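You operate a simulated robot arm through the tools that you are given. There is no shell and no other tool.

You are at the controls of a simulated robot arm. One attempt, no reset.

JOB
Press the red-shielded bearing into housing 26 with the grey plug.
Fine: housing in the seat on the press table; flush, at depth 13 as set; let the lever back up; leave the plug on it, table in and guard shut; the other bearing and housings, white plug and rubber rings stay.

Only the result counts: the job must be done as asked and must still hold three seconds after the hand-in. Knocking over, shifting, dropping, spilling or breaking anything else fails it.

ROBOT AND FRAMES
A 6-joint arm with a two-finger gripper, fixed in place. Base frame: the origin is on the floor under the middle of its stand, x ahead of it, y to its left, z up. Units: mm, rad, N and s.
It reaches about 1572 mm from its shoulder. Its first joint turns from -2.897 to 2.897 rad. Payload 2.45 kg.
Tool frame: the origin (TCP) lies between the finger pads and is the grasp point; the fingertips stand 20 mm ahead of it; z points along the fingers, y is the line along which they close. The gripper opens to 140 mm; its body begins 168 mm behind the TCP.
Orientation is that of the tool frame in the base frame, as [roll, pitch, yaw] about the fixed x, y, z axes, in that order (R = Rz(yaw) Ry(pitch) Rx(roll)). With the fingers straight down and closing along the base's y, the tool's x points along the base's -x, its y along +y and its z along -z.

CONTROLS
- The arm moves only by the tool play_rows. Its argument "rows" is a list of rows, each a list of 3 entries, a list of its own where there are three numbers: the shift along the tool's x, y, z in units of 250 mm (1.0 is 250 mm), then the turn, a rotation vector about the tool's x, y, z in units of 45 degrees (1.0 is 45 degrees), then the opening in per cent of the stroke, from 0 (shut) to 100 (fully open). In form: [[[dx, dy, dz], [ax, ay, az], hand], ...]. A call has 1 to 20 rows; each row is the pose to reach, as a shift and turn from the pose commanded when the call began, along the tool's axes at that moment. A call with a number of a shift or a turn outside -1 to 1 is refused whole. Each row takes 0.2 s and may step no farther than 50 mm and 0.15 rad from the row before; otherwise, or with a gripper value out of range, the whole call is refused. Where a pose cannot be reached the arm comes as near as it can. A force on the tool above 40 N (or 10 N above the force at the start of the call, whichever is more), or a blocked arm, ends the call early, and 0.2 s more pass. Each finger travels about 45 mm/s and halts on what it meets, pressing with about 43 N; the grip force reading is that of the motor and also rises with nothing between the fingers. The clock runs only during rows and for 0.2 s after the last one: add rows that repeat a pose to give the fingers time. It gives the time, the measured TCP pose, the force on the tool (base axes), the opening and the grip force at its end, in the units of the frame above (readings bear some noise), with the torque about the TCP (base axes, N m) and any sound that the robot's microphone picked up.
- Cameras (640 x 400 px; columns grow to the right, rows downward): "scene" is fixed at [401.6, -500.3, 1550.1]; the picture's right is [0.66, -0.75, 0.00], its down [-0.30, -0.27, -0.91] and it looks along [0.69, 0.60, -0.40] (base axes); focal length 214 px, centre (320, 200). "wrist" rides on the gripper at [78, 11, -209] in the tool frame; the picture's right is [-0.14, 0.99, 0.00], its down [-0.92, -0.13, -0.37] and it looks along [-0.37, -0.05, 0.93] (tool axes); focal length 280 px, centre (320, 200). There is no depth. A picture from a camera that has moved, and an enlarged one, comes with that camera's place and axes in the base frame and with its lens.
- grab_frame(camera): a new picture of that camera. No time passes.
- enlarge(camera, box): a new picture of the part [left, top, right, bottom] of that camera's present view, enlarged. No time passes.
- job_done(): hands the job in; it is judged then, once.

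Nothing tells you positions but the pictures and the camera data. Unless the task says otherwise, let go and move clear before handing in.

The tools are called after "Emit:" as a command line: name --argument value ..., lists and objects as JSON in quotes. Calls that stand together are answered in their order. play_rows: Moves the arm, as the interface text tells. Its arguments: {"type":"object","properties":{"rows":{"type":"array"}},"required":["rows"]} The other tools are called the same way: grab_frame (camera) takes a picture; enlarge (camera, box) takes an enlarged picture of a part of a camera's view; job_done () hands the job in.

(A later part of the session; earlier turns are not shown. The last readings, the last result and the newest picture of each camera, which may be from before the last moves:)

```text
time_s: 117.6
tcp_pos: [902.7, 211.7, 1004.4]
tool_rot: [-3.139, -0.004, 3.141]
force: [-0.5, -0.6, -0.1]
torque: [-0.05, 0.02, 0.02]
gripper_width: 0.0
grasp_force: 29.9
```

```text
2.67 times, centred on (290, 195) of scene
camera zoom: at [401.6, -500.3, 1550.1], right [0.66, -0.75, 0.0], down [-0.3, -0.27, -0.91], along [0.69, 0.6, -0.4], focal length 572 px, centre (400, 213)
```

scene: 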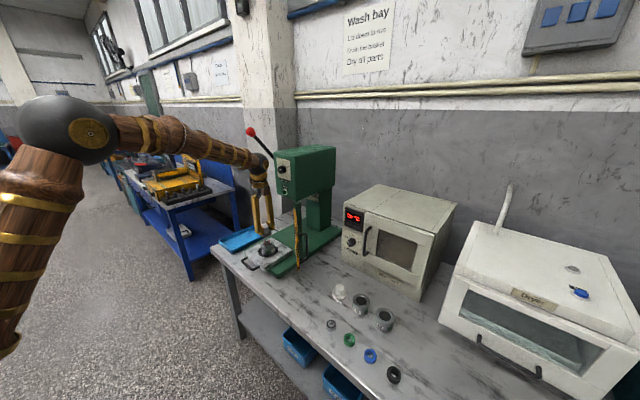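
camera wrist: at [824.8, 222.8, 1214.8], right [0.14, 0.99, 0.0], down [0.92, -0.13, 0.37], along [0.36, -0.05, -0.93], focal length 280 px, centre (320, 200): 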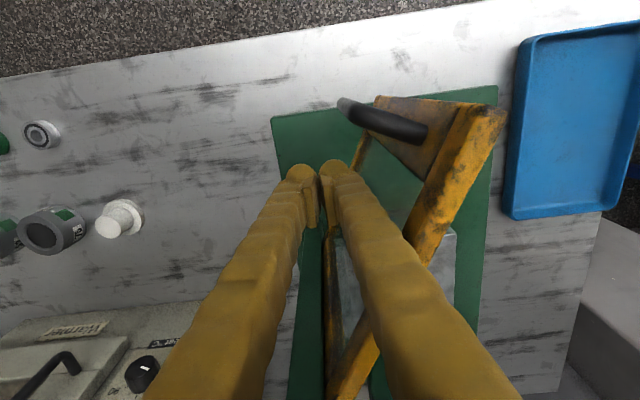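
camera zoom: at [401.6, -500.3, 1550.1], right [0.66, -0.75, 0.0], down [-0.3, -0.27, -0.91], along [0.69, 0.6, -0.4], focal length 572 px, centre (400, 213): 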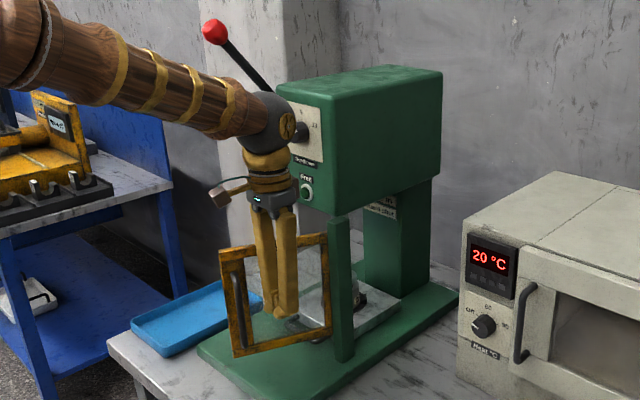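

Emit:
play_rows --rows '[[[-0.0096, 0.0348, 0], [0, 0, 0], 0], [[-0.0212, 0.0684, 0], [0, 0, 0], 0], [[-0.036, 0.1008, 0], [0, 0, 0], 0], [[-0.0532, 0.1316, 0], [0, 0, 0], 0], [[-0.0732, 0.1612, 0], [0, 0, 0], 0], [[-0.096, 0.1888, 0], [0, 0, 0], 0], [[-0.1208, 0.2144, 0], [0, 0, 0], 0]]'

Emit:
grab_frame --camera "wrist"

Emit:
enlarge --camera "scene" --box '[240, 120, 340, 270]'

```text
time_s: 119.2
tcp_pos: [933.7, 266.3, 1004.0]
tool_rot: [-3.139, -0.005, 3.141]
force: [0.2, 0.2, -0.3]
torque: [-0.02, -0.04, 0.0]
gripper_width: 0.0
grasp_force: 29.1
```

```text
taken
camera wrist: at [855.6, 276.4, 1214.3], right [0.14, 0.99, 0.0], down [0.92, -0.13, 0.37], along [0.36, -0.05, -0.93], focal length 280 px, centre (320, 200)
```

wrist: 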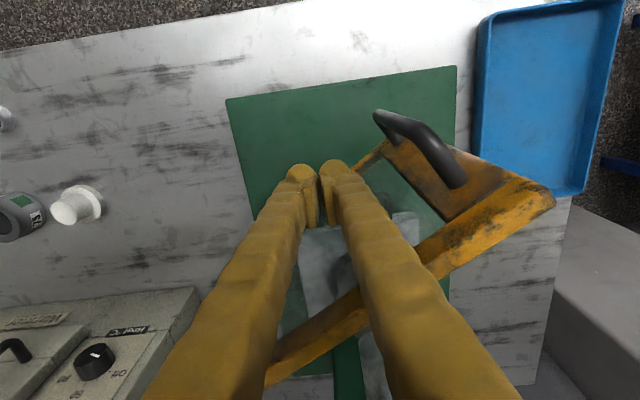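

```text
2.67 times, centred on (290, 195) of scene
camera zoom: at [401.6, -500.3, 1550.1], right [0.66, -0.75, 0.0], down [-0.3, -0.27, -0.91], along [0.69, 0.6, -0.4], focal length 572 px, centre (400, 213)
```

zoom: 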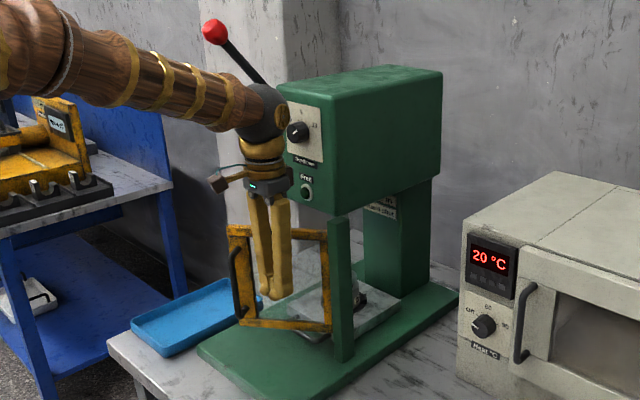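

The guard is roughly 30° from closed. For the last part I'll back off, tilt the tool 40° forward so the wrist stays clear of the knob, and push it shut.

Emit:
play_rows --rows '[[[0.08, 0, 0], [0, 0, 0], 0], [[0.2, 0, 0], [0, 0, 0], 0], [[0.2, 0, 0], [0, -0.178, 0], 0], [[0.2, 0, 0], [0, -0.356, 0], 0], [[0.2, 0, 0], [0, -0.534, 0], 0], [[0.2, 0, 0], [0, -0.712, 0], 0], [[0.2, 0, 0], [0, -0.889, 0], 0], [[0.2, 0, 0], [0, -0.889, 0], 0]]'

Emit:
grab_frame --camera "wrist"

Emit:
enlarge --camera "scene" --box '[230, 110, 340, 270]'

```text
time_s: 121.0
tcp_pos: [883.2, 266.3, 1005.1]
tool_rot: [-3.141, 0.696, -3.141]
force: [0.5, -0.3, 0.4]
torque: [0.02, -0.02, -0.01]
gripper_width: 0.0
grasp_force: 29.1
```

```text
taken
camera wrist: at [688.7, 276.1, 1115.6], right [0.1, 0.99, 0.09], down [0.47, -0.13, 0.87], along [0.88, -0.05, -0.48], focal length 280 px, centre (320, 200)
```

wrist: 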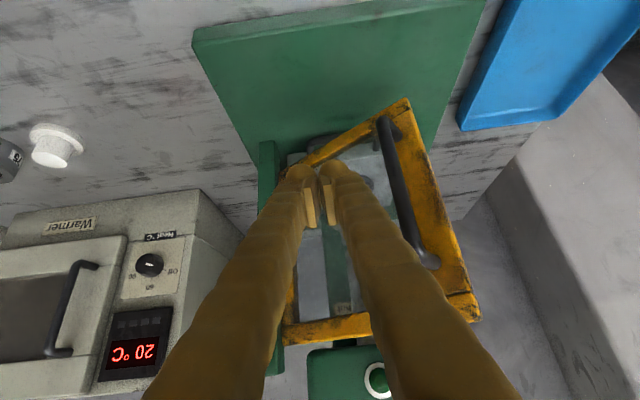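

```text
2.50 times, centred on (285, 190) of scene
camera zoom: at [401.6, -500.3, 1550.1], right [0.66, -0.75, 0.0], down [-0.3, -0.27, -0.91], along [0.69, 0.6, -0.4], focal length 536 px, centre (408, 225)
```

zoom: 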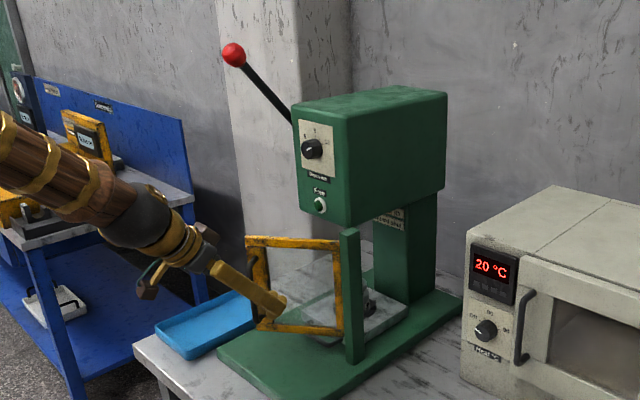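

Emit:
play_rows --rows '[[[-0.0674, -0.014, 0.0566], [0, 0, 0], 0], [[-0.1318, -0.022, 0.1106], [0, 0, 0], 0], [[-0.1532, -0.002, 0.1286], [0, 0, 0], 0], [[-0.1746, 0.022, 0.1466], [0, 0, 0], 0], [[-0.1976, 0.044, 0.1659], [0, 0, 0], 0], [[-0.2206, 0.062, 0.1852], [0, 0, 0], 0]]'

Emit:
grab_frame --camera "wrist"

Emit:
enlarge --camera "scene" --box '[230, 150, 340, 270]'

```text
time_s: 122.4
tcp_pos: [955.6, 281.7, 1005.2]
tool_rot: [-3.139, 0.693, -3.138]
force: [0.0, 0.4, 0.0]
torque: [0.02, 0.0, 0.02]
gripper_width: 0.2
grasp_force: 30.0
```

```text
taken
camera wrist: at [761.0, 291.4, 1115.8], right [0.11, 0.99, 0.09], down [0.47, -0.13, 0.87], along [0.88, -0.05, -0.48], focal length 280 px, centre (320, 200)
```

wrist: 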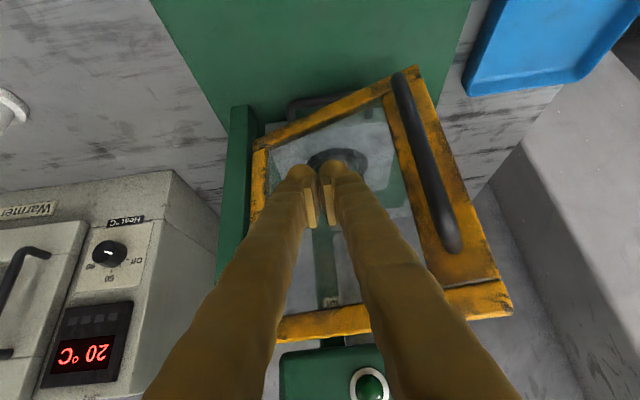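

```text
3.33 times, centred on (285, 210) of scene
camera zoom: at [401.6, -500.3, 1550.1], right [0.66, -0.75, 0.0], down [-0.3, -0.27, -0.91], along [0.69, 0.6, -0.4], focal length 715 px, centre (437, 167)
```

zoom: 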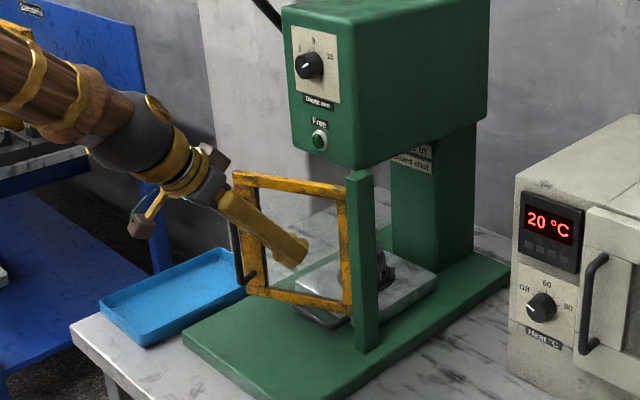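

Emit:
enlarge --camera "scene" --box '[250, 195, 300, 245]'

Emit:
enlarge --camera "wrist" --box '[230, 60, 520, 380]'

```text
8.00 times, centred on (275, 220) of scene
camera zoom: at [401.6, -500.3, 1550.1], right [0.66, -0.75, 0.0], down [-0.3, -0.27, -0.91], along [0.69, 0.6, -0.4], focal length 1716 px, centre (680, 40)
```

zoom: 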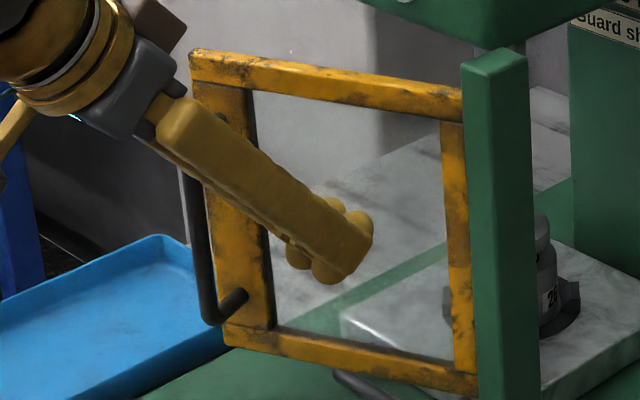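

```text
1.25 times, centred on (375, 220) of wrist
camera zoom: at [761.0, 291.4, 1115.8], right [0.11, 0.99, 0.09], down [0.47, -0.13, 0.87], along [0.88, -0.05, -0.48], focal length 350 px, centre (251, 175)
```

zoom: 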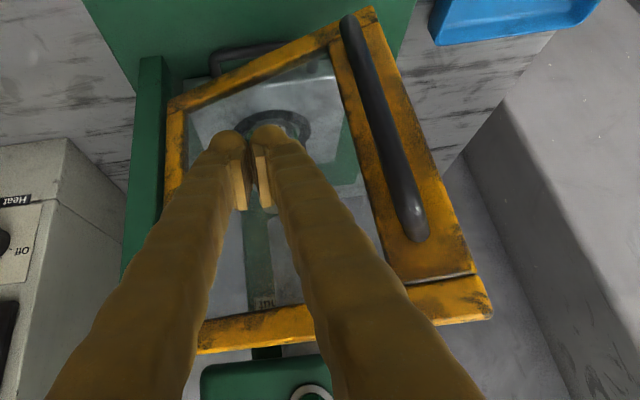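

The fingertips are touching the glass (their reflection is visible) and the guard keeps moving with almost no force. Continuing to push it shut.

Emit:
play_rows --rows '[[[-0.0215, 0.016, 0.018], [0, 0, 0], 0], [[-0.0429, 0.028, 0.036], [0, 0, 0], 0], [[-0.0643, 0.038, 0.054], [0, 0, 0], 0], [[-0.0735, 0.041, 0.0617], [0, 0, 0], 0]]'

Emit:
grab_frame --camera "wrist"

Emit:
enlarge --camera "scene" --box '[240, 180, 320, 260]'

```text
time_s: 123.4
tcp_pos: [979.2, 290.7, 1003.9]
tool_rot: [-3.14, 0.695, -3.14]
force: [-0.4, -0.7, -0.1]
torque: [0.01, 0.01, 0.03]
gripper_width: 0.2
grasp_force: 29.8
```

```text
taken
camera wrist: at [785.1, 301.7, 1115.6], right [0.11, 0.99, 0.09], down [0.47, -0.13, 0.87], along [0.88, -0.05, -0.48], focal length 280 px, centre (320, 200)
```

wrist: 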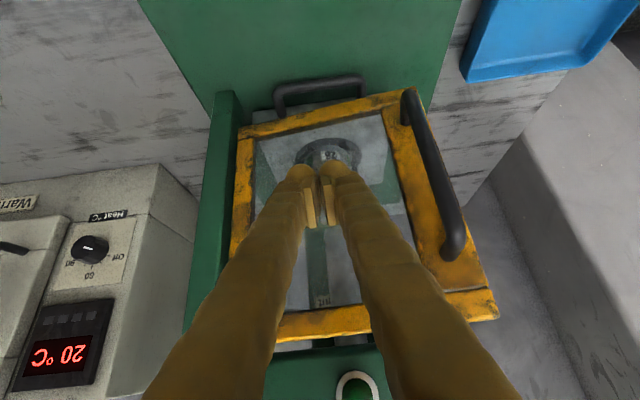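

```text
5.00 times, centred on (280, 220) of scene
camera zoom: at [401.6, -500.3, 1550.1], right [0.66, -0.75, 0.0], down [-0.3, -0.27, -0.91], along [0.69, 0.6, -0.4], focal length 1072 px, centre (520, 100)
```

zoom: 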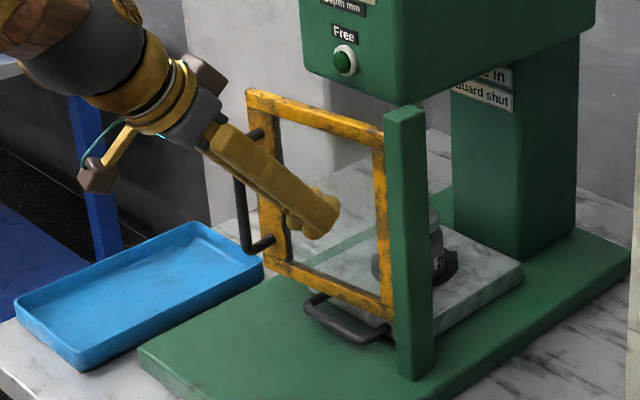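

Emit:
play_rows --rows '[[[-0.0153, 0.004, 0.0129], [0, 0, 0], 0], [[-0.0306, 0.008, 0.0257], [0, 0, 0], 0], [[-0.046, 0.01, 0.0386], [0, 0, 0], 0], [[-0.0552, 0.012, 0.0463], [0, 0, 0], 0]]'

Emit:
grab_frame --camera "wrist"

Emit:
enlarge --camera "scene" --box '[240, 170, 330, 260]'

```text
time_s: 124.2
tcp_pos: [991.5, 293.7, 1004.9]
tool_rot: [-3.141, 0.694, 3.141]
force: [-14.5, 0.0, 4.9]
torque: [0.01, -0.13, 0.01]
gripper_width: 6.1
grasp_force: 29.4
stopped in row 4: the force on the tool passed its limit at 52 N (the readings are from after the stop); the commanded pose is now the measured one
```

```text
taken
camera wrist: at [797.6, 304.4, 1115.8], right [0.11, 0.99, 0.09], down [0.47, -0.13, 0.87], along [0.87, -0.05, -0.48], focal length 280 px, centre (320, 200)
```

wrist: 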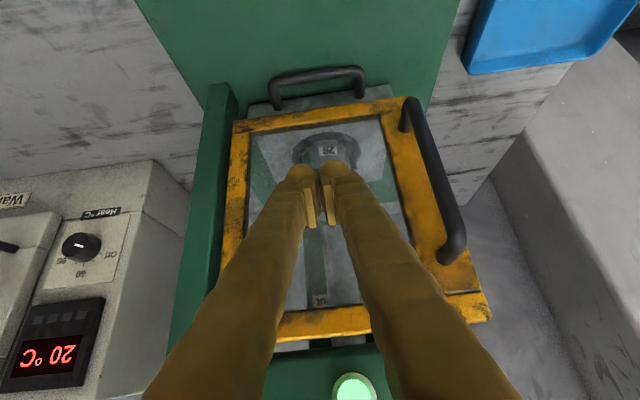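

```text
4.44 times, centred on (285, 215) of scene
camera zoom: at [401.6, -500.3, 1550.1], right [0.66, -0.75, 0.0], down [-0.3, -0.27, -0.91], along [0.69, 0.6, -0.4], focal length 953 px, centre (476, 133)
```

zoom: 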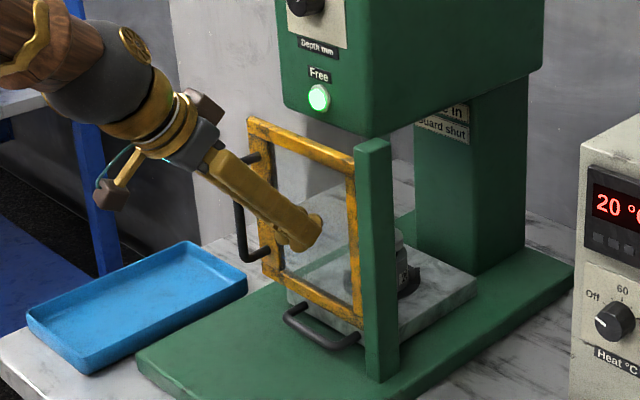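

The guard is shut and the "Free" lamp has lit bright green, so both interlocks are satisfied. I'll back off gently and confirm that it stays lit.

Emit:
play_rows --rows '[[[0.0306, 0, -0.0257], [0, 0, 0], 0], [[0.092, 0, -0.0772], [0, 0, 0], 0], [[0.2145, 0, -0.18], [0, 0, 0], 0], [[0.337, 0, -0.283], [0, 0, 0], 0], [[0.46, 0, -0.386], [0, 0, 0], 0], [[0.46, 0, -0.386], [0, 0, 0], 0]]'

Emit:
grab_frame --camera "wrist"

Emit:
grab_frame --camera "scene"

Emit:
enlarge --camera "scene" --box '[230, 110, 350, 270]'

```text
time_s: 125.6
tcp_pos: [841.5, 293.6, 1005.5]
tool_rot: [-3.14, 0.692, -3.141]
force: [-0.5, 0.0, -0.1]
torque: [0.01, -0.01, 0.0]
gripper_width: 0.0
grasp_force: 29.7
```

```text
taken
camera wrist: at [647.2, 304.5, 1116.4], right [0.11, 0.99, 0.09], down [0.47, -0.13, 0.87], along [0.87, -0.05, -0.48], focal length 280 px, centre (320, 200)
```

wrist: 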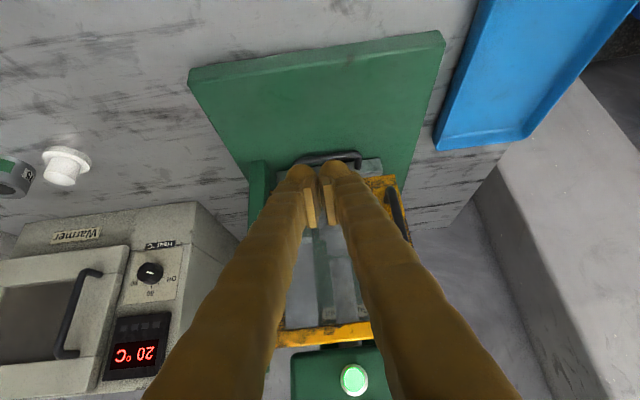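

```text
taken
```

scene: 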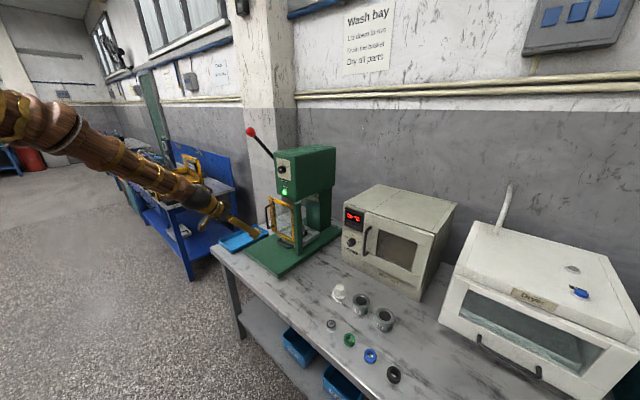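

```text
2.50 times, centred on (290, 190) of scene
camera zoom: at [401.6, -500.3, 1550.1], right [0.66, -0.75, 0.0], down [-0.3, -0.27, -0.91], along [0.69, 0.6, -0.4], focal length 536 px, centre (395, 225)
```

zoom: 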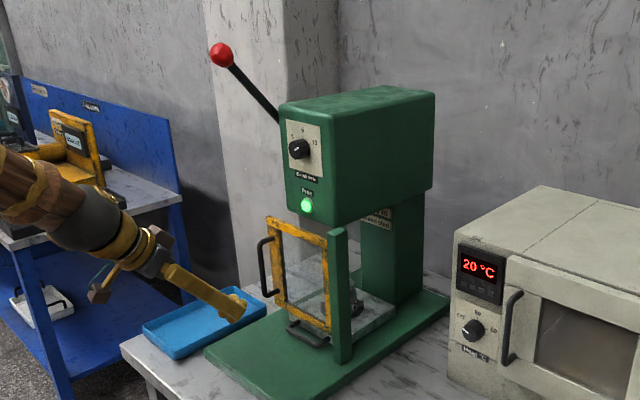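

The lamp stays lit. Now I need to locate the lever precisely, so I'll retreat up and tilt the tool towards horizontal to look at it from the front.

Emit:
play_rows --rows '[[[-0.016, -0.04, -0.145], [0, 0, 0], 0], [[-0.032, -0.08, -0.29], [0, 0, 0], 0], [[-0.048, -0.12, -0.435], [0, 0, 0], 0], [[-0.064, -0.16, -0.58], [0, 0, 0], 0], [[-0.08, -0.2, -0.717], [0, 0, 0], 0]]'

Emit:
play_rows --rows '[[[-0.045, -0.035, -0.16], [0, 0, 0], 0], [[-0.09, -0.07, -0.33], [0, 0, 0], 0], [[-0.135, -0.105, -0.5], [0, 0, 0], 0], [[-0.18, -0.14, -0.67], [0, 0, 0], 0], [[-0.226, -0.176, -0.829], [0, 0, 0], 0], [[-0.226, -0.176, -0.829], [0, -0.167, 0], 0], [[-0.226, -0.176, -0.829], [0, -0.334, 0], 0], [[-0.226, -0.176, -0.829], [0, -0.5, 0], 0], [[-0.226, -0.176, -0.829], [0, -0.667, 0], 0]]'

Emit:
grab_frame --camera "wrist"

Emit:
grab_frame --camera "scene"

```text
time_s: 126.8
tcp_pos: [743.3, 244.5, 1154.9]
tool_rot: [-3.14, 0.691, -3.141]
force: [-0.8, -0.4, -0.5]
torque: [0.0, 0.0, 0.01]
gripper_width: 0.0
grasp_force: 29.5
```

```text
time_s: 128.8
tcp_pos: [653.6, 200.6, 1350.1]
tool_rot: [-3.139, 1.216, -3.139]
force: [0.4, 0.6, -0.1]
torque: [0.02, 0.03, 0.0]
gripper_width: 0.1
grasp_force: 29.1
```

```text
taken
camera wrist: at [429.9, 211.0, 1350.5], right [0.05, 0.99, 0.13], down [-0.03, -0.13, 0.99], along [1.0, -0.05, 0.02], focal length 280 px, centre (320, 200)
```

wrist: 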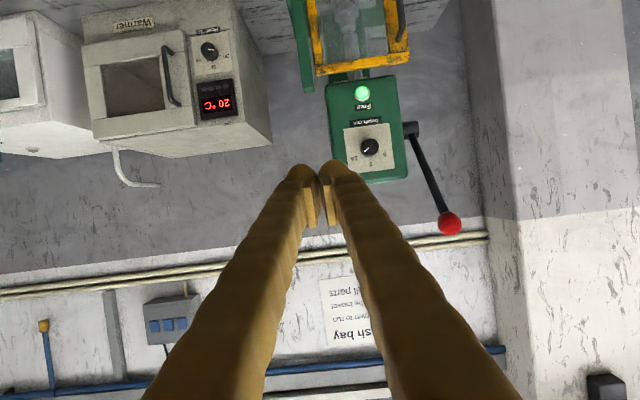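

```text
taken
```

scene: 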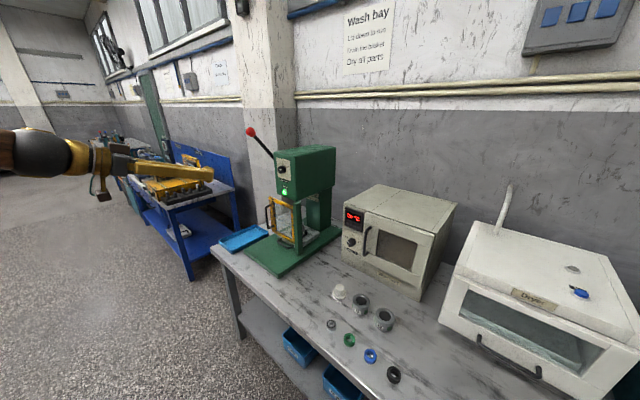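

Emit:
enlarge --camera "wrist" --box '[320, 60, 480, 250]'

Emit:
enlarge --camera "scene" --box '[235, 115, 345, 205]'

Emit:
enlarge --camera "wrist" --box '[280, 0, 430, 100]'

```text
2.11 times, centred on (400, 155) of wrist
camera zoom: at [429.9, 211.0, 1350.5], right [0.05, 0.99, 0.13], down [-0.03, -0.13, 0.99], along [1.0, -0.05, 0.02], focal length 590 px, centre (152, 295)
```

zoom: 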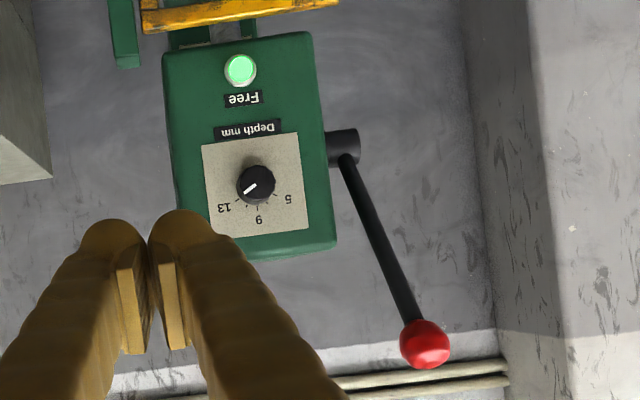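

```text
4.44 times, centred on (290, 160) of scene
camera zoom: at [401.6, -500.3, 1550.1], right [0.66, -0.75, 0.0], down [-0.3, -0.27, -0.91], along [0.69, 0.6, -0.4], focal length 953 px, centre (453, 378)
```

zoom: 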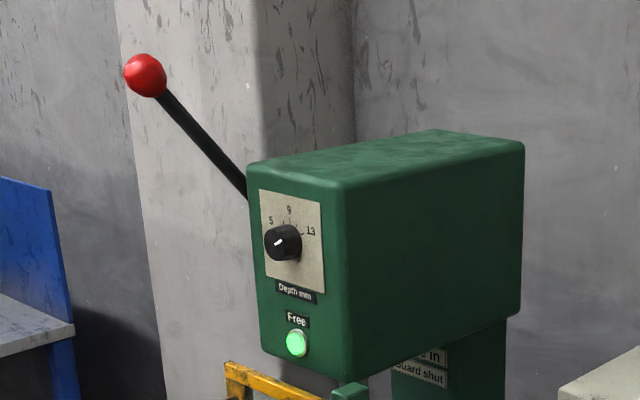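

```text
4.00 times, centred on (355, 50) of wrist
camera zoom: at [429.9, 211.0, 1350.5], right [0.05, 0.99, 0.13], down [-0.03, -0.13, 0.99], along [1.0, -0.05, 0.02], focal length 1122 px, centre (180, 800)
```

zoom: 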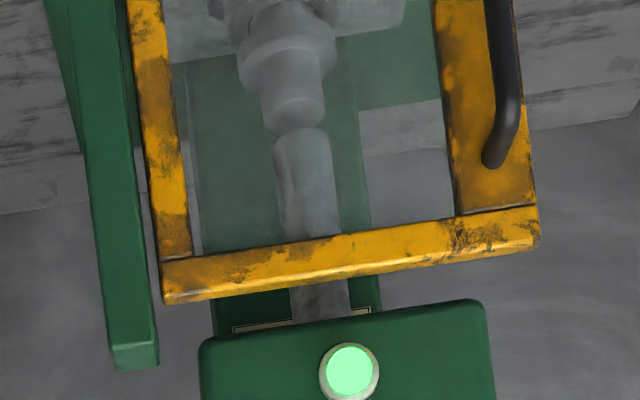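

Through the glass, the ram, plug and bearing line up well. Triangulating puts the lever ball near (963, 418, 1440) and its pivot near (1103, ~412, 1248). I'll turn the gripper so its fingers straddle the ball in the lever's plane of swing.

Emit:
play_rows --rows '[[[0, 0, 0], [0, 0, 0.166], 0], [[0, 0, 0], [0, 0, 0.332], 0], [[0, 0, 0], [0, 0, 0.5], 0], [[0, 0, 0], [0, 0, 0.666], 0], [[0, 0, 0], [0, 0, 0.832], 0], [[0, 0, 0], [0, 0, 1.0], 0]]'

Emit:
play_rows --rows '[[[0, 0, 0], [0, 0, 0.166], 10], [[0, 0, 0], [0, 0, 0.332], 20], [[0, 0, 0], [0, 0, 0.5], 30], [[0, 0, 0], [0, 0, 0.666], 40], [[0, 0, 0], [0, 0, 0.832], 48], [[0, 0, 0], [0, 0, 1.0], 48]]'

Emit:
grab_frame --camera "wrist"

Emit:
grab_frame --camera "scene"

```text
time_s: 130.2
tcp_pos: [654.3, 200.9, 1350.7]
tool_rot: [2.052, 0.725, 1.902]
force: [-0.8, -0.6, -0.3]
torque: [0.0, -0.01, 0.0]
gripper_width: 0.2
grasp_force: 29.1
```

```text
time_s: 131.6
tcp_pos: [653.1, 187.0, 1383.3]
tool_rot: [1.966, 0.008, 1.584]
force: [0.3, -0.6, 0.1]
torque: [0.01, 0.02, 0.01]
gripper_width: 67.3
grasp_force: 0.1
out of reach, approached as far as the arm can: row 5, 6
```

```text
taken
camera wrist: at [463.1, 262.5, 1473.4], right [0.38, -0.13, 0.92], down [-0.38, -0.93, 0.03], along [0.84, -0.36, -0.4], focal length 280 px, centre (320, 200)
```

wrist: 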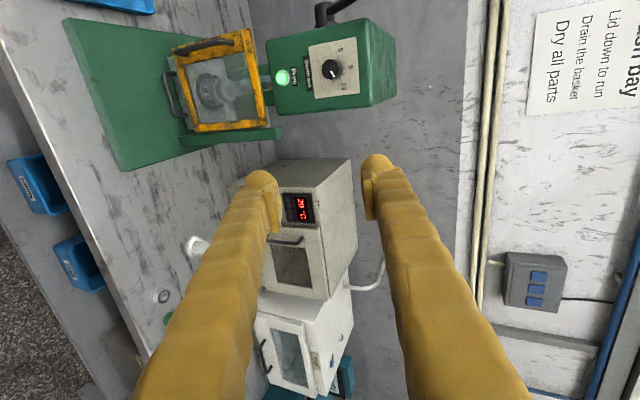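

```text
taken
```

scene: 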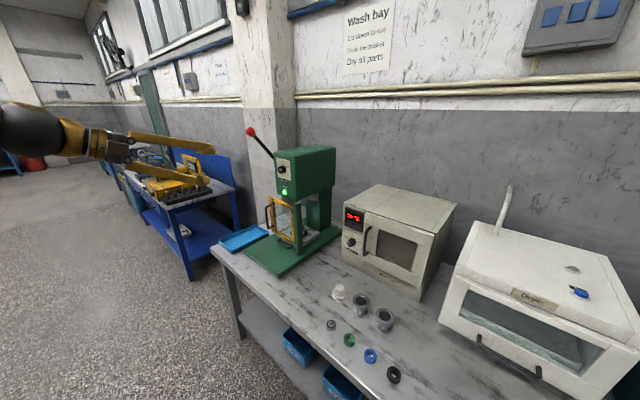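

The last bit of that turn was at the edge of reach in this posture. Steepening the tool to follow the lever's direction should bring it back into range.

Emit:
play_rows --rows '[[[0, 0, 0], [0.15, 0, 0], 48], [[0, 0, 0], [0.3, 0, 0], 48], [[0, 0, 0], [0.45, 0, 0], 48], [[0, 0, 0], [0.6, 0, 0], 48], [[0, 0, 0], [0.749, 0, 0], 48], [[0, 0, 0], [0.749, 0, 0], 48]]'

Emit:
grab_frame --camera "wrist"

```text
time_s: 133.0
tcp_pos: [652.7, 186.1, 1383.6]
tool_rot: [2.515, 0.003, 1.571]
force: [0.3, 0.7, 0.2]
torque: [0.0, 0.0, -0.01]
gripper_width: 67.0
grasp_force: 0.1
```

```text
taken
camera wrist: at [539.2, 264.7, 1559.1], right [0.8, -0.14, 0.58], down [-0.32, -0.92, 0.22], along [0.5, -0.37, -0.78], focal length 280 px, centre (320, 200)
```

wrist: 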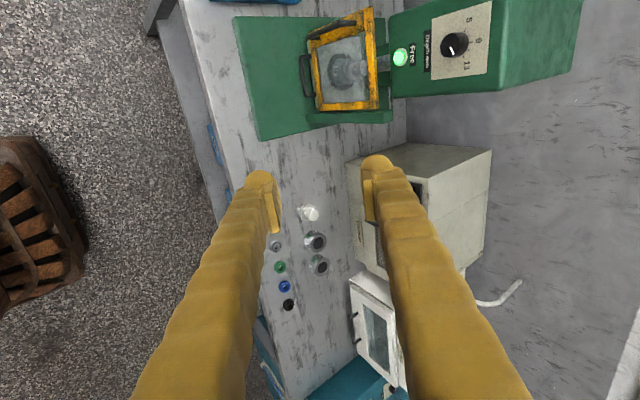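

The arm is back in range. For pulling the lever, a simpler and more secure way is to press down on the ball with the closed fingers from above, so I'll turn back to the forward-looking orientation and go above the ball.

Emit:
play_rows --rows '[[[0, 0, 0], [0, 0, -0.166], 40], [[0, 0, 0], [0, 0, -0.332], 30], [[0, 0, 0], [0, 0, -0.5], 20], [[0, 0, 0], [0, 0, -0.666], 10], [[0, 0, 0], [0, 0, -0.832], 0], [[0, 0, 0], [0, 0, -1.0], 0]]'

Emit:
play_rows --rows '[[[0, 0, 0], [0, 0, -0.166], 0], [[0, 0, 0], [0, 0, -0.332], 0], [[0, 0, 0], [0, 0, -0.5], 0], [[0, 0, 0], [0, 0, -0.666], 0], [[0, 0, 0], [0, 0, -0.832], 0], [[0, 0, 0], [0, 0, -1.0], 0]]'

Emit:
play_rows --rows '[[[0, 0, 0], [0, -0.15, 0], 0], [[0, 0, 0], [0, -0.3, 0], 0], [[0, 0, 0], [0, -0.45, 0], 0], [[0, 0, 0], [0, -0.6, 0], 0], [[0, 0, 0], [0, -0.75, 0], 0]]'

Emit:
grab_frame --camera "wrist"

```text
time_s: 134.4
tcp_pos: [655.7, 186.5, 1383.1]
tool_rot: [2.669, 0.432, 2.252]
force: [-0.9, -1.4, -0.7]
torque: [-0.02, 0.0, -0.01]
gripper_width: 0.0
grasp_force: 29.4
```

```text
time_s: 135.8
tcp_pos: [654.6, 186.3, 1383.4]
tool_rot: [-3.138, 0.628, -3.137]
force: [-0.4, -0.3, -0.3]
torque: [0.01, 0.01, 0.01]
gripper_width: 0.2
grasp_force: 29.6
```

```text
time_s: 137.0
tcp_pos: [653.8, 187.5, 1382.0]
tool_rot: [-3.136, 1.219, -3.137]
force: [0.0, 0.7, 0.0]
torque: [0.0, 0.02, 0.03]
gripper_width: 0.0
grasp_force: 29.4
```

```text
taken
camera wrist: at [429.8, 197.4, 1382.2], right [0.05, 0.99, 0.13], down [-0.03, -0.13, 0.99], along [1.0, -0.05, 0.02], focal length 280 px, centre (320, 200)
```

wrist: 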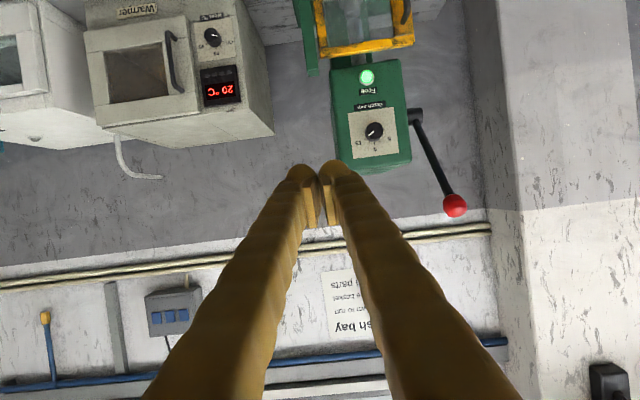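

Emit:
play_rows --rows '[[[-0.14, 0.12, 0.002], [0, 0, 0], 0], [[-0.28, 0.24, 0.004], [0, 0, 0], 0], [[-0.42, 0.36, 0.006], [0, 0, 0], 0], [[-0.557, 0.492, 0.0075], [0, 0, 0], 0], [[-0.557, 0.492, 0.0075], [0, 0, 0], 0]]'

Emit:
grab_frame --camera "wrist"

Emit:
enlarge --camera "wrist" --box '[300, 40, 460, 200]'

```text
time_s: 138.2
tcp_pos: [703.8, 310.0, 1513.2]
tool_rot: [-3.136, 1.217, -3.138]
force: [1.0, 0.3, -1.3]
torque: [-0.01, 0.03, 0.01]
gripper_width: 0.0
grasp_force: 29.3
```

```text
taken
camera wrist: at [480.2, 320.7, 1512.2], right [0.05, 0.99, 0.13], down [-0.03, -0.13, 0.99], along [1.0, -0.05, 0.02], focal length 280 px, centre (320, 200)
```

wrist: 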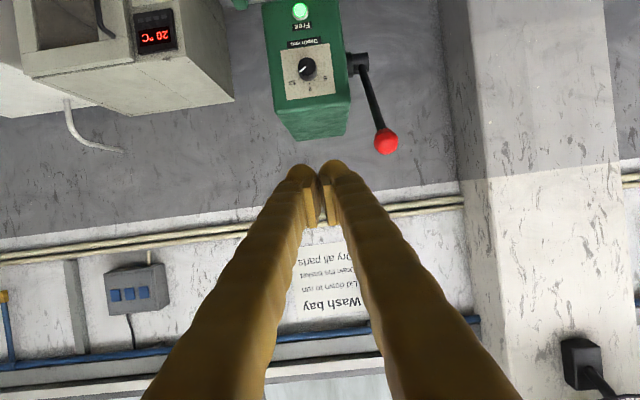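

```text
2.50 times, centred on (380, 120) of wrist
camera zoom: at [480.2, 320.7, 1512.2], right [0.05, 0.99, 0.13], down [-0.03, -0.13, 0.99], along [1.0, -0.05, 0.02], focal length 701 px, centre (170, 400)
```

zoom: 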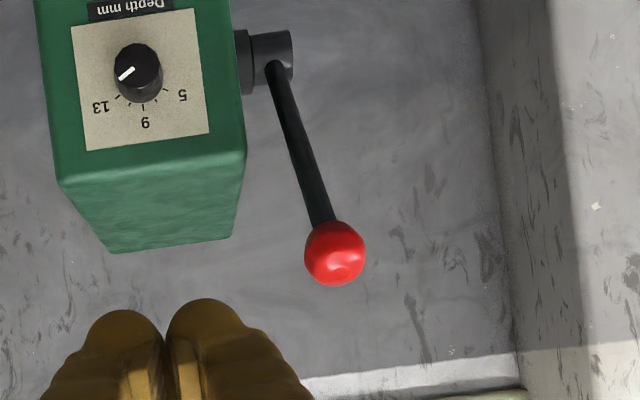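

Refined: ball at about (970, 420, 1438), pivot near (1127, 420, 1242), lever about 251 mm long. I'll move in above the ball.

Emit:
play_rows --rows '[[[-0.01, 0.15, -0.004], [0, 0, 0], 0], [[-0.02, 0.3, -0.008], [0, 0, 0], 0], [[-0.026, 0.44, -0.01], [0, 0, 0], 0], [[-0.0814, 0.44, 0.14], [0, 0, 0], 0], [[-0.137, 0.44, 0.29], [0, 0, 0], 0], [[-0.192, 0.44, 0.44], [0, 0, 0], 0], [[-0.248, 0.44, 0.59], [0, 0, 0], 0], [[-0.303, 0.44, 0.74], [0, 0, 0], 0], [[-0.359, 0.44, 0.89], [0, 0, 0], 0]]'

Emit:
grab_frame --camera "scene"

Emit:
enlarge --camera "scene" --box '[190, 80, 320, 190]'

Emit:
grab_frame --camera "wrist"

```text
time_s: 140.2
tcp_pos: [942.0, 419.4, 1520.9]
tool_rot: [-3.136, 1.217, -3.135]
force: [0.1, -0.1, 1.1]
torque: [0.02, 0.11, 0.06]
gripper_width: 0.0
grasp_force: 28.8
```

```text
taken
```

scene: 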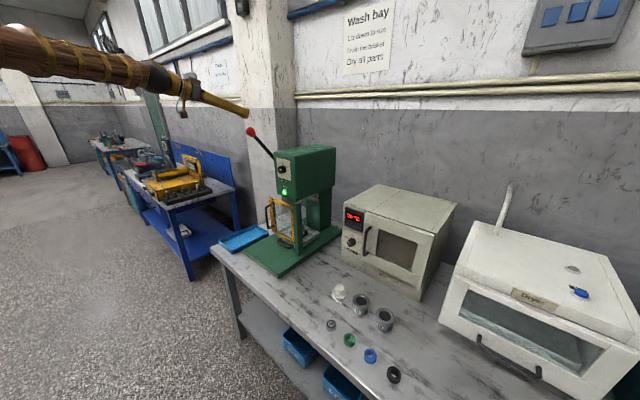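

```text
3.64 times, centred on (255, 135) of scene
camera zoom: at [401.6, -500.3, 1550.1], right [0.66, -0.75, 0.0], down [-0.3, -0.27, -0.91], along [0.69, 0.6, -0.4], focal length 780 px, centre (556, 436)
```

zoom: 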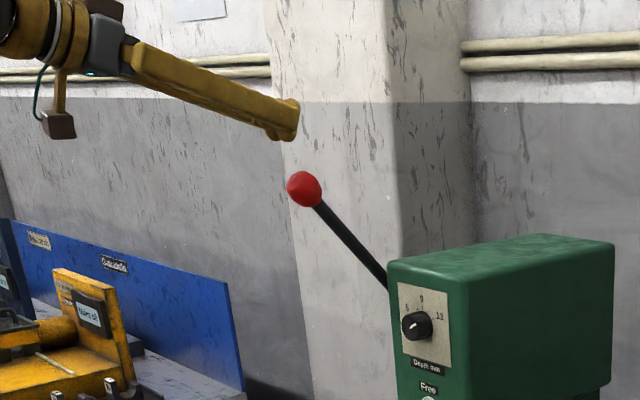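

```text
taken
camera wrist: at [719.3, 429.7, 1520.4], right [0.05, 0.99, 0.13], down [-0.03, -0.13, 0.99], along [1.0, -0.05, 0.02], focal length 280 px, centre (320, 200)
```

wrist: 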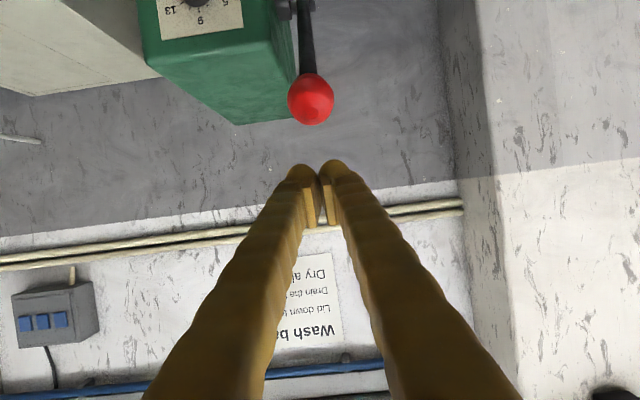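

Emit:
play_rows --rows '[[[-0.035, 0.003, 0.095], [0, 0, 0], 0], [[-0.07, 0.006, 0.1895], [0, 0, 0], 0], [[-0.012, 0.006, 0.211], [0, 0, 0], 0], [[0.0463, 0.006, 0.2325], [0, 0, 0], 0], [[0.0463, 0.006, 0.2325], [0, 0, 0], 0]]'

Emit:
enlarge --camera "scene" --box '[210, 90, 310, 170]'

Emit:
grab_frame --camera "wrist"

```text
time_s: 141.4
tcp_pos: [994.7, 420.6, 1488.8]
tool_rot: [-3.137, 1.216, -3.139]
force: [-1.2, 0.9, 0.0]
torque: [0.01, 0.0, 0.01]
gripper_width: 0.1
grasp_force: 29.1
```

```text
5.00 times, centred on (260, 130) of scene
camera zoom: at [401.6, -500.3, 1550.1], right [0.66, -0.75, 0.0], down [-0.3, -0.27, -0.91], along [0.69, 0.6, -0.4], focal length 1072 px, centre (620, 550)
```

zoom: 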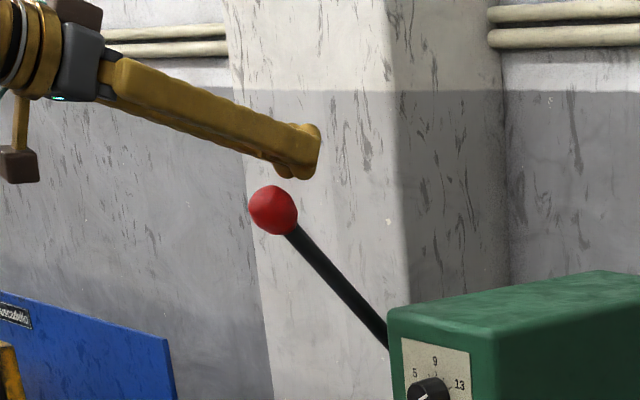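

```text
taken
camera wrist: at [770.5, 431.5, 1488.2], right [0.05, 0.99, 0.13], down [-0.03, -0.13, 0.99], along [1.0, -0.05, 0.02], focal length 280 px, centre (320, 200)
```

wrist: 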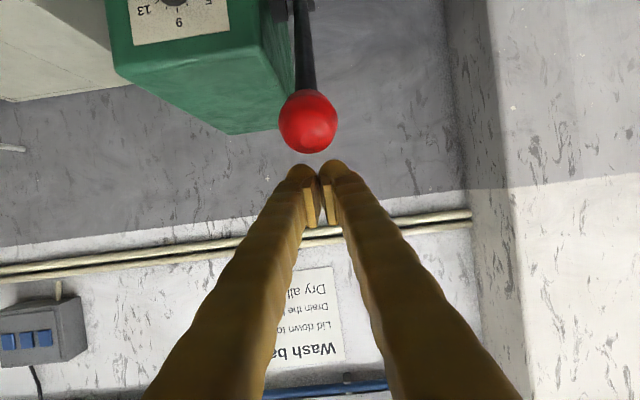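

Emit:
play_rows --rows '[[[0.03, -0.002, 0], [0, 0, 0], 0], [[0.05, -0.002, 0.001], [0, 0, 0], 0], [[0.0676, -0.002, 0.0016], [0, 0, 0], 0], [[0.0676, -0.002, 0.0016], [0, 0, 0], 0]]'

Emit:
enlarge --camera "scene" --box '[210, 90, 310, 170]'

```text
time_s: 142.4
tcp_pos: [988.5, 420.2, 1472.2]
tool_rot: [-3.137, 1.22, -3.138]
force: [-0.2, -0.7, 0.0]
torque: [0.0, -0.02, -0.03]
gripper_width: 0.0
grasp_force: 29.5
```

```text
5.00 times, centred on (260, 130) of scene
camera zoom: at [401.6, -500.3, 1550.1], right [0.66, -0.75, 0.0], down [-0.3, -0.27, -0.91], along [0.69, 0.6, -0.4], focal length 1072 px, centre (620, 550)
```

zoom: 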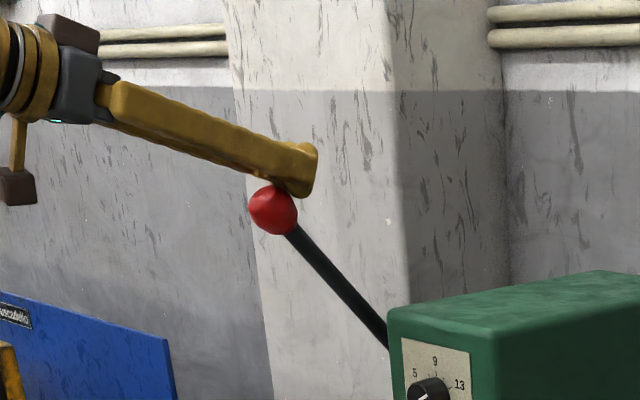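

Right at contact with the ball. Now pressing along the lever's arc, in stages.

Emit:
play_rows --rows '[[[0.0317, 0, -0.0211], [0, 0, 0], 0], [[0.0625, 0, -0.0375], [0, 0, 0], 0], [[0.094, 0, -0.0527], [0, 0, 0], 0], [[0.1343, 0, -0.0703], [0, 0, 0], 0], [[0.1754, 0, -0.0857], [0, 0, 0], 0], [[0.1754, 0, -0.0857], [0, 0, 0], 0]]'

Emit:
enlarge --camera "scene" --box '[210, 90, 340, 260]'

Emit:
grab_frame --camera "wrist"

```text
time_s: 143.8
tcp_pos: [953.4, 420.2, 1438.9]
tool_rot: [-3.136, 1.218, -3.139]
force: [0.0, -0.1, 0.9]
torque: [0.03, 0.01, -0.01]
gripper_width: 0.0
grasp_force: 29.1
```

```text
2.35 times, centred on (275, 175) of scene
camera zoom: at [401.6, -500.3, 1550.1], right [0.66, -0.75, 0.0], down [-0.3, -0.27, -0.91], along [0.69, 0.6, -0.4], focal length 505 px, centre (426, 259)
```

zoom: 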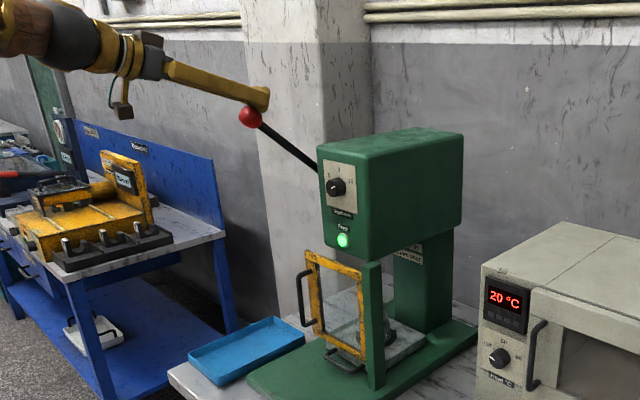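

```text
taken
camera wrist: at [729.8, 430.6, 1438.8], right [0.05, 0.99, 0.13], down [-0.03, -0.13, 0.99], along [1.0, -0.05, 0.02], focal length 280 px, centre (320, 200)
```

wrist: 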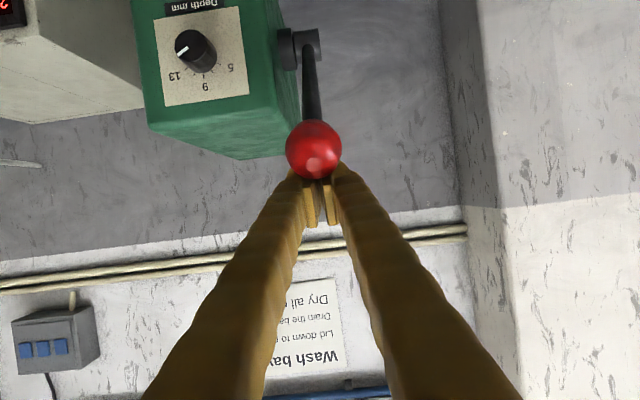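

Emit:
play_rows --rows '[[[0.0413, 0, -0.0137], [0, 0, 0], 0], [[0.0833, 0, -0.0259], [0, 0, 0], 0], [[0.126, 0, -0.0362], [0, 0, 0], 0], [[0.1691, 0, -0.0446], [0, 0, 0], 0], [[0.2123, 0, -0.0508], [0, 0, 0], 0], [[0.256, 0, -0.0556], [0, 0, 0], 0], [[0.2995, 0, -0.0582], [0, 0, 0], 0], [[0.3437, 0, -0.059], [0, 0, 0], 0]]'

Emit:
enlarge --camera "scene" --box '[210, 90, 340, 260]'

Emit:
grab_frame --camera "wrist"

```text
time_s: 145.6
tcp_pos: [909.8, 419.6, 1364.6]
tool_rot: [-3.137, 1.219, -3.138]
force: [1.2, -0.6, 1.2]
torque: [0.03, 0.02, 0.0]
gripper_width: 0.0
grasp_force: 29.3
```

```text
2.35 times, centred on (275, 175) of scene
camera zoom: at [401.6, -500.3, 1550.1], right [0.66, -0.75, 0.0], down [-0.3, -0.27, -0.91], along [0.69, 0.6, -0.4], focal length 505 px, centre (426, 259)
```

zoom: 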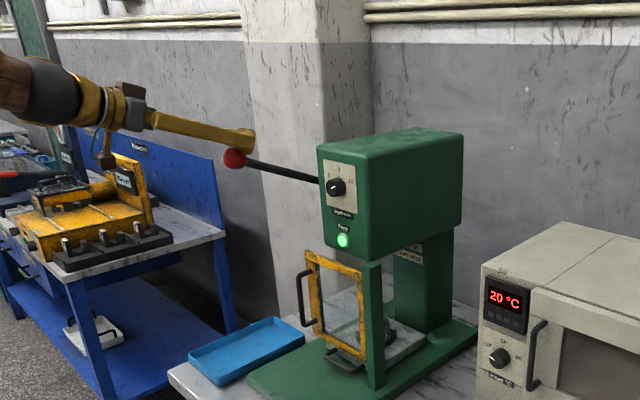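

```text
taken
camera wrist: at [686.2, 430.8, 1363.5], right [0.05, 0.99, 0.13], down [-0.03, -0.13, 0.99], along [1.0, -0.05, 0.02], focal length 280 px, centre (320, 200)
```

wrist: 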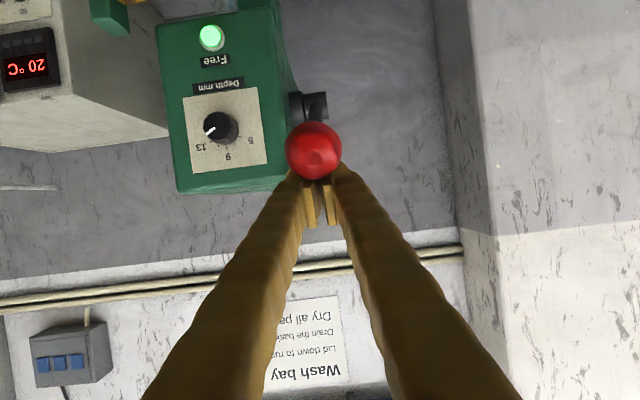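

Emit:
play_rows --rows '[[[0.0435, 0, 0.0011], [0, 0, 0], 0], [[0.087, 0, 0.0044], [0, 0, 0], 0], [[0.1308, 0, 0.0095], [0, 0, 0], 0], [[0.174, 0, 0.0161], [0, 0, 0], 0], [[0.2168, 0, 0.0247], [0, 0, 0], 0], [[0.2592, 0, 0.0356], [0, 0, 0], 0]]'

Emit:
enlarge --camera "scene" --box '[210, 110, 340, 260]'

Emit:
grab_frame --camera "wrist"

```text
time_s: 147.0
tcp_pos: [895.7, 420.9, 1297.6]
tool_rot: [-3.136, 1.217, -3.136]
force: [1.4, 1.3, 2.4]
torque: [-0.01, 0.02, -0.02]
gripper_width: 5.9
grasp_force: 29.5
```

```text
2.67 times, centred on (275, 185) of scene
camera zoom: at [401.6, -500.3, 1550.1], right [0.66, -0.75, 0.0], down [-0.3, -0.27, -0.91], along [0.69, 0.6, -0.4], focal length 572 px, centre (440, 240)
```

zoom: 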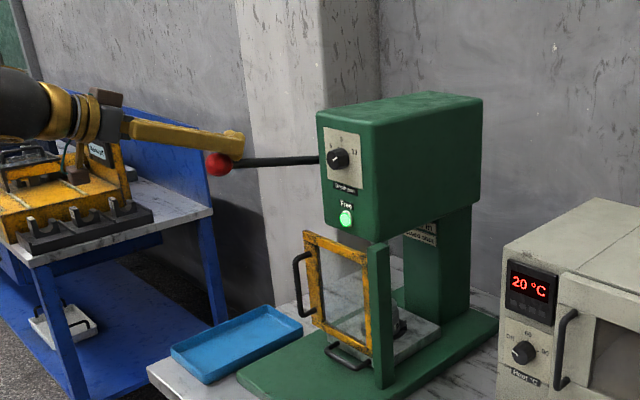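

```text
taken
camera wrist: at [672.3, 430.8, 1298.5], right [0.05, 0.99, 0.13], down [-0.03, -0.13, 0.99], along [1.0, -0.05, 0.02], focal length 280 px, centre (320, 200)
```

wrist: 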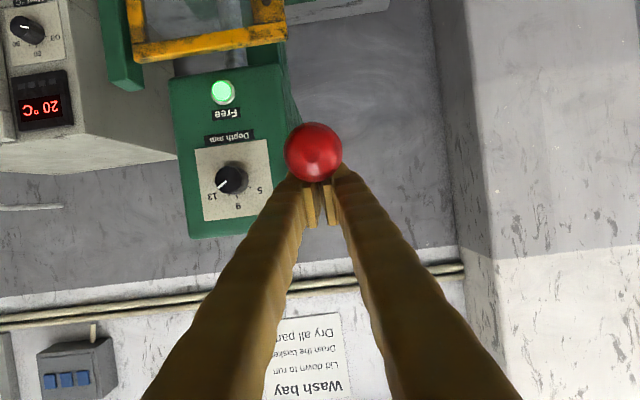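

Emit:
play_rows --rows '[[[0.042, 0, 0.002], [0, 0, 0], 0], [[0.0836, 0, 0.0066], [0, 0, 0], 0], [[0.1242, 0, 0.0125], [0, 0, 0], 0], [[0.1643, 0, 0.0207], [0, 0, 0], 0]]'

Emit:
enlarge --camera "scene" --box '[210, 110, 340, 260]'

Emit:
grab_frame --camera "wrist"

```text
time_s: 148.0
tcp_pos: [887.2, 420.2, 1261.3]
tool_rot: [-3.135, 1.219, -3.139]
force: [1.3, 1.4, 3.0]
torque: [0.04, 0.02, -0.05]
gripper_width: 5.9
grasp_force: 29.0
```

```text
2.67 times, centred on (275, 185) of scene
camera zoom: at [401.6, -500.3, 1550.1], right [0.66, -0.75, 0.0], down [-0.3, -0.27, -0.91], along [0.69, 0.6, -0.4], focal length 572 px, centre (440, 240)
```

zoom: 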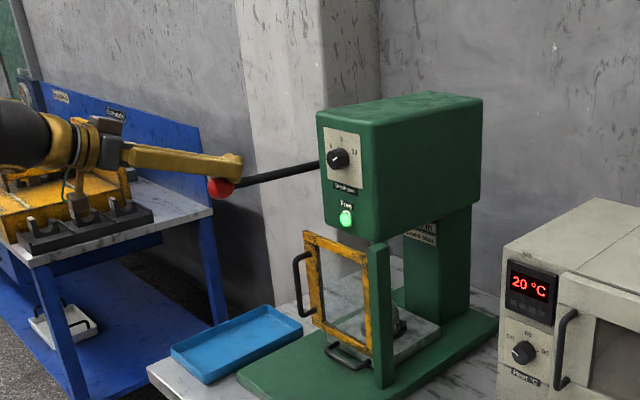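

```text
taken
camera wrist: at [663.0, 430.6, 1258.9], right [0.05, 0.99, 0.13], down [-0.03, -0.13, 0.99], along [1.0, -0.05, 0.02], focal length 280 px, centre (320, 200)
```

wrist: 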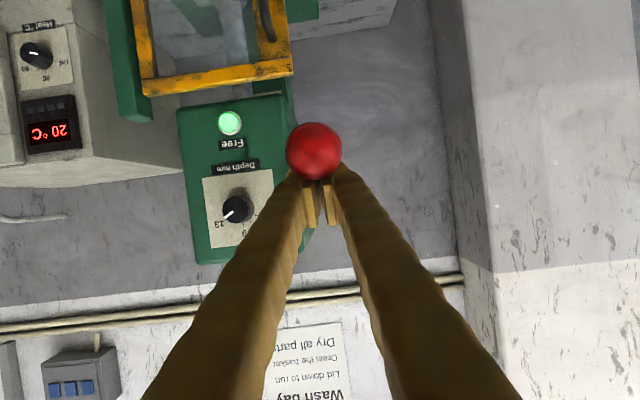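

Emit:
enlarge --camera "scene" --box '[262, 190, 322, 260]'

Emit:
enlarge --camera "wrist" --box '[90, 0, 310, 110]'

```text
5.71 times, centred on (292, 225) of scene
camera zoom: at [401.6, -500.3, 1550.1], right [0.66, -0.75, 0.0], down [-0.3, -0.27, -0.91], along [0.69, 0.6, -0.4], focal length 1226 px, centre (480, 57)
```

zoom: 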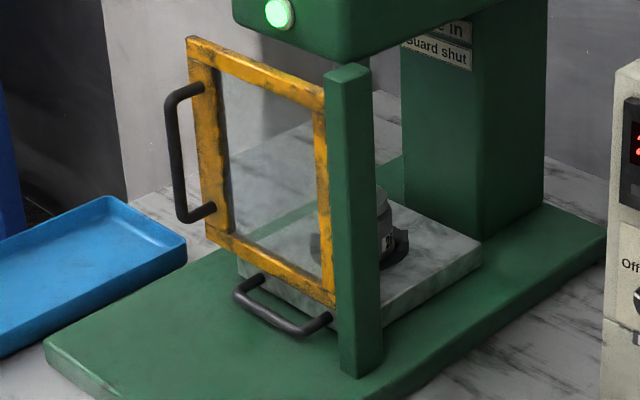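

```text
2.91 times, centred on (200, 55) of wrist
camera zoom: at [663.0, 430.6, 1258.9], right [0.05, 0.99, 0.13], down [-0.03, -0.13, 0.99], along [1.0, -0.05, 0.02], focal length 816 px, centre (669, 622)
```

zoom: 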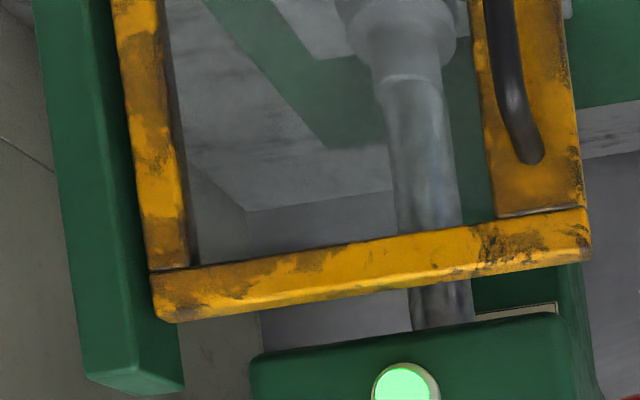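

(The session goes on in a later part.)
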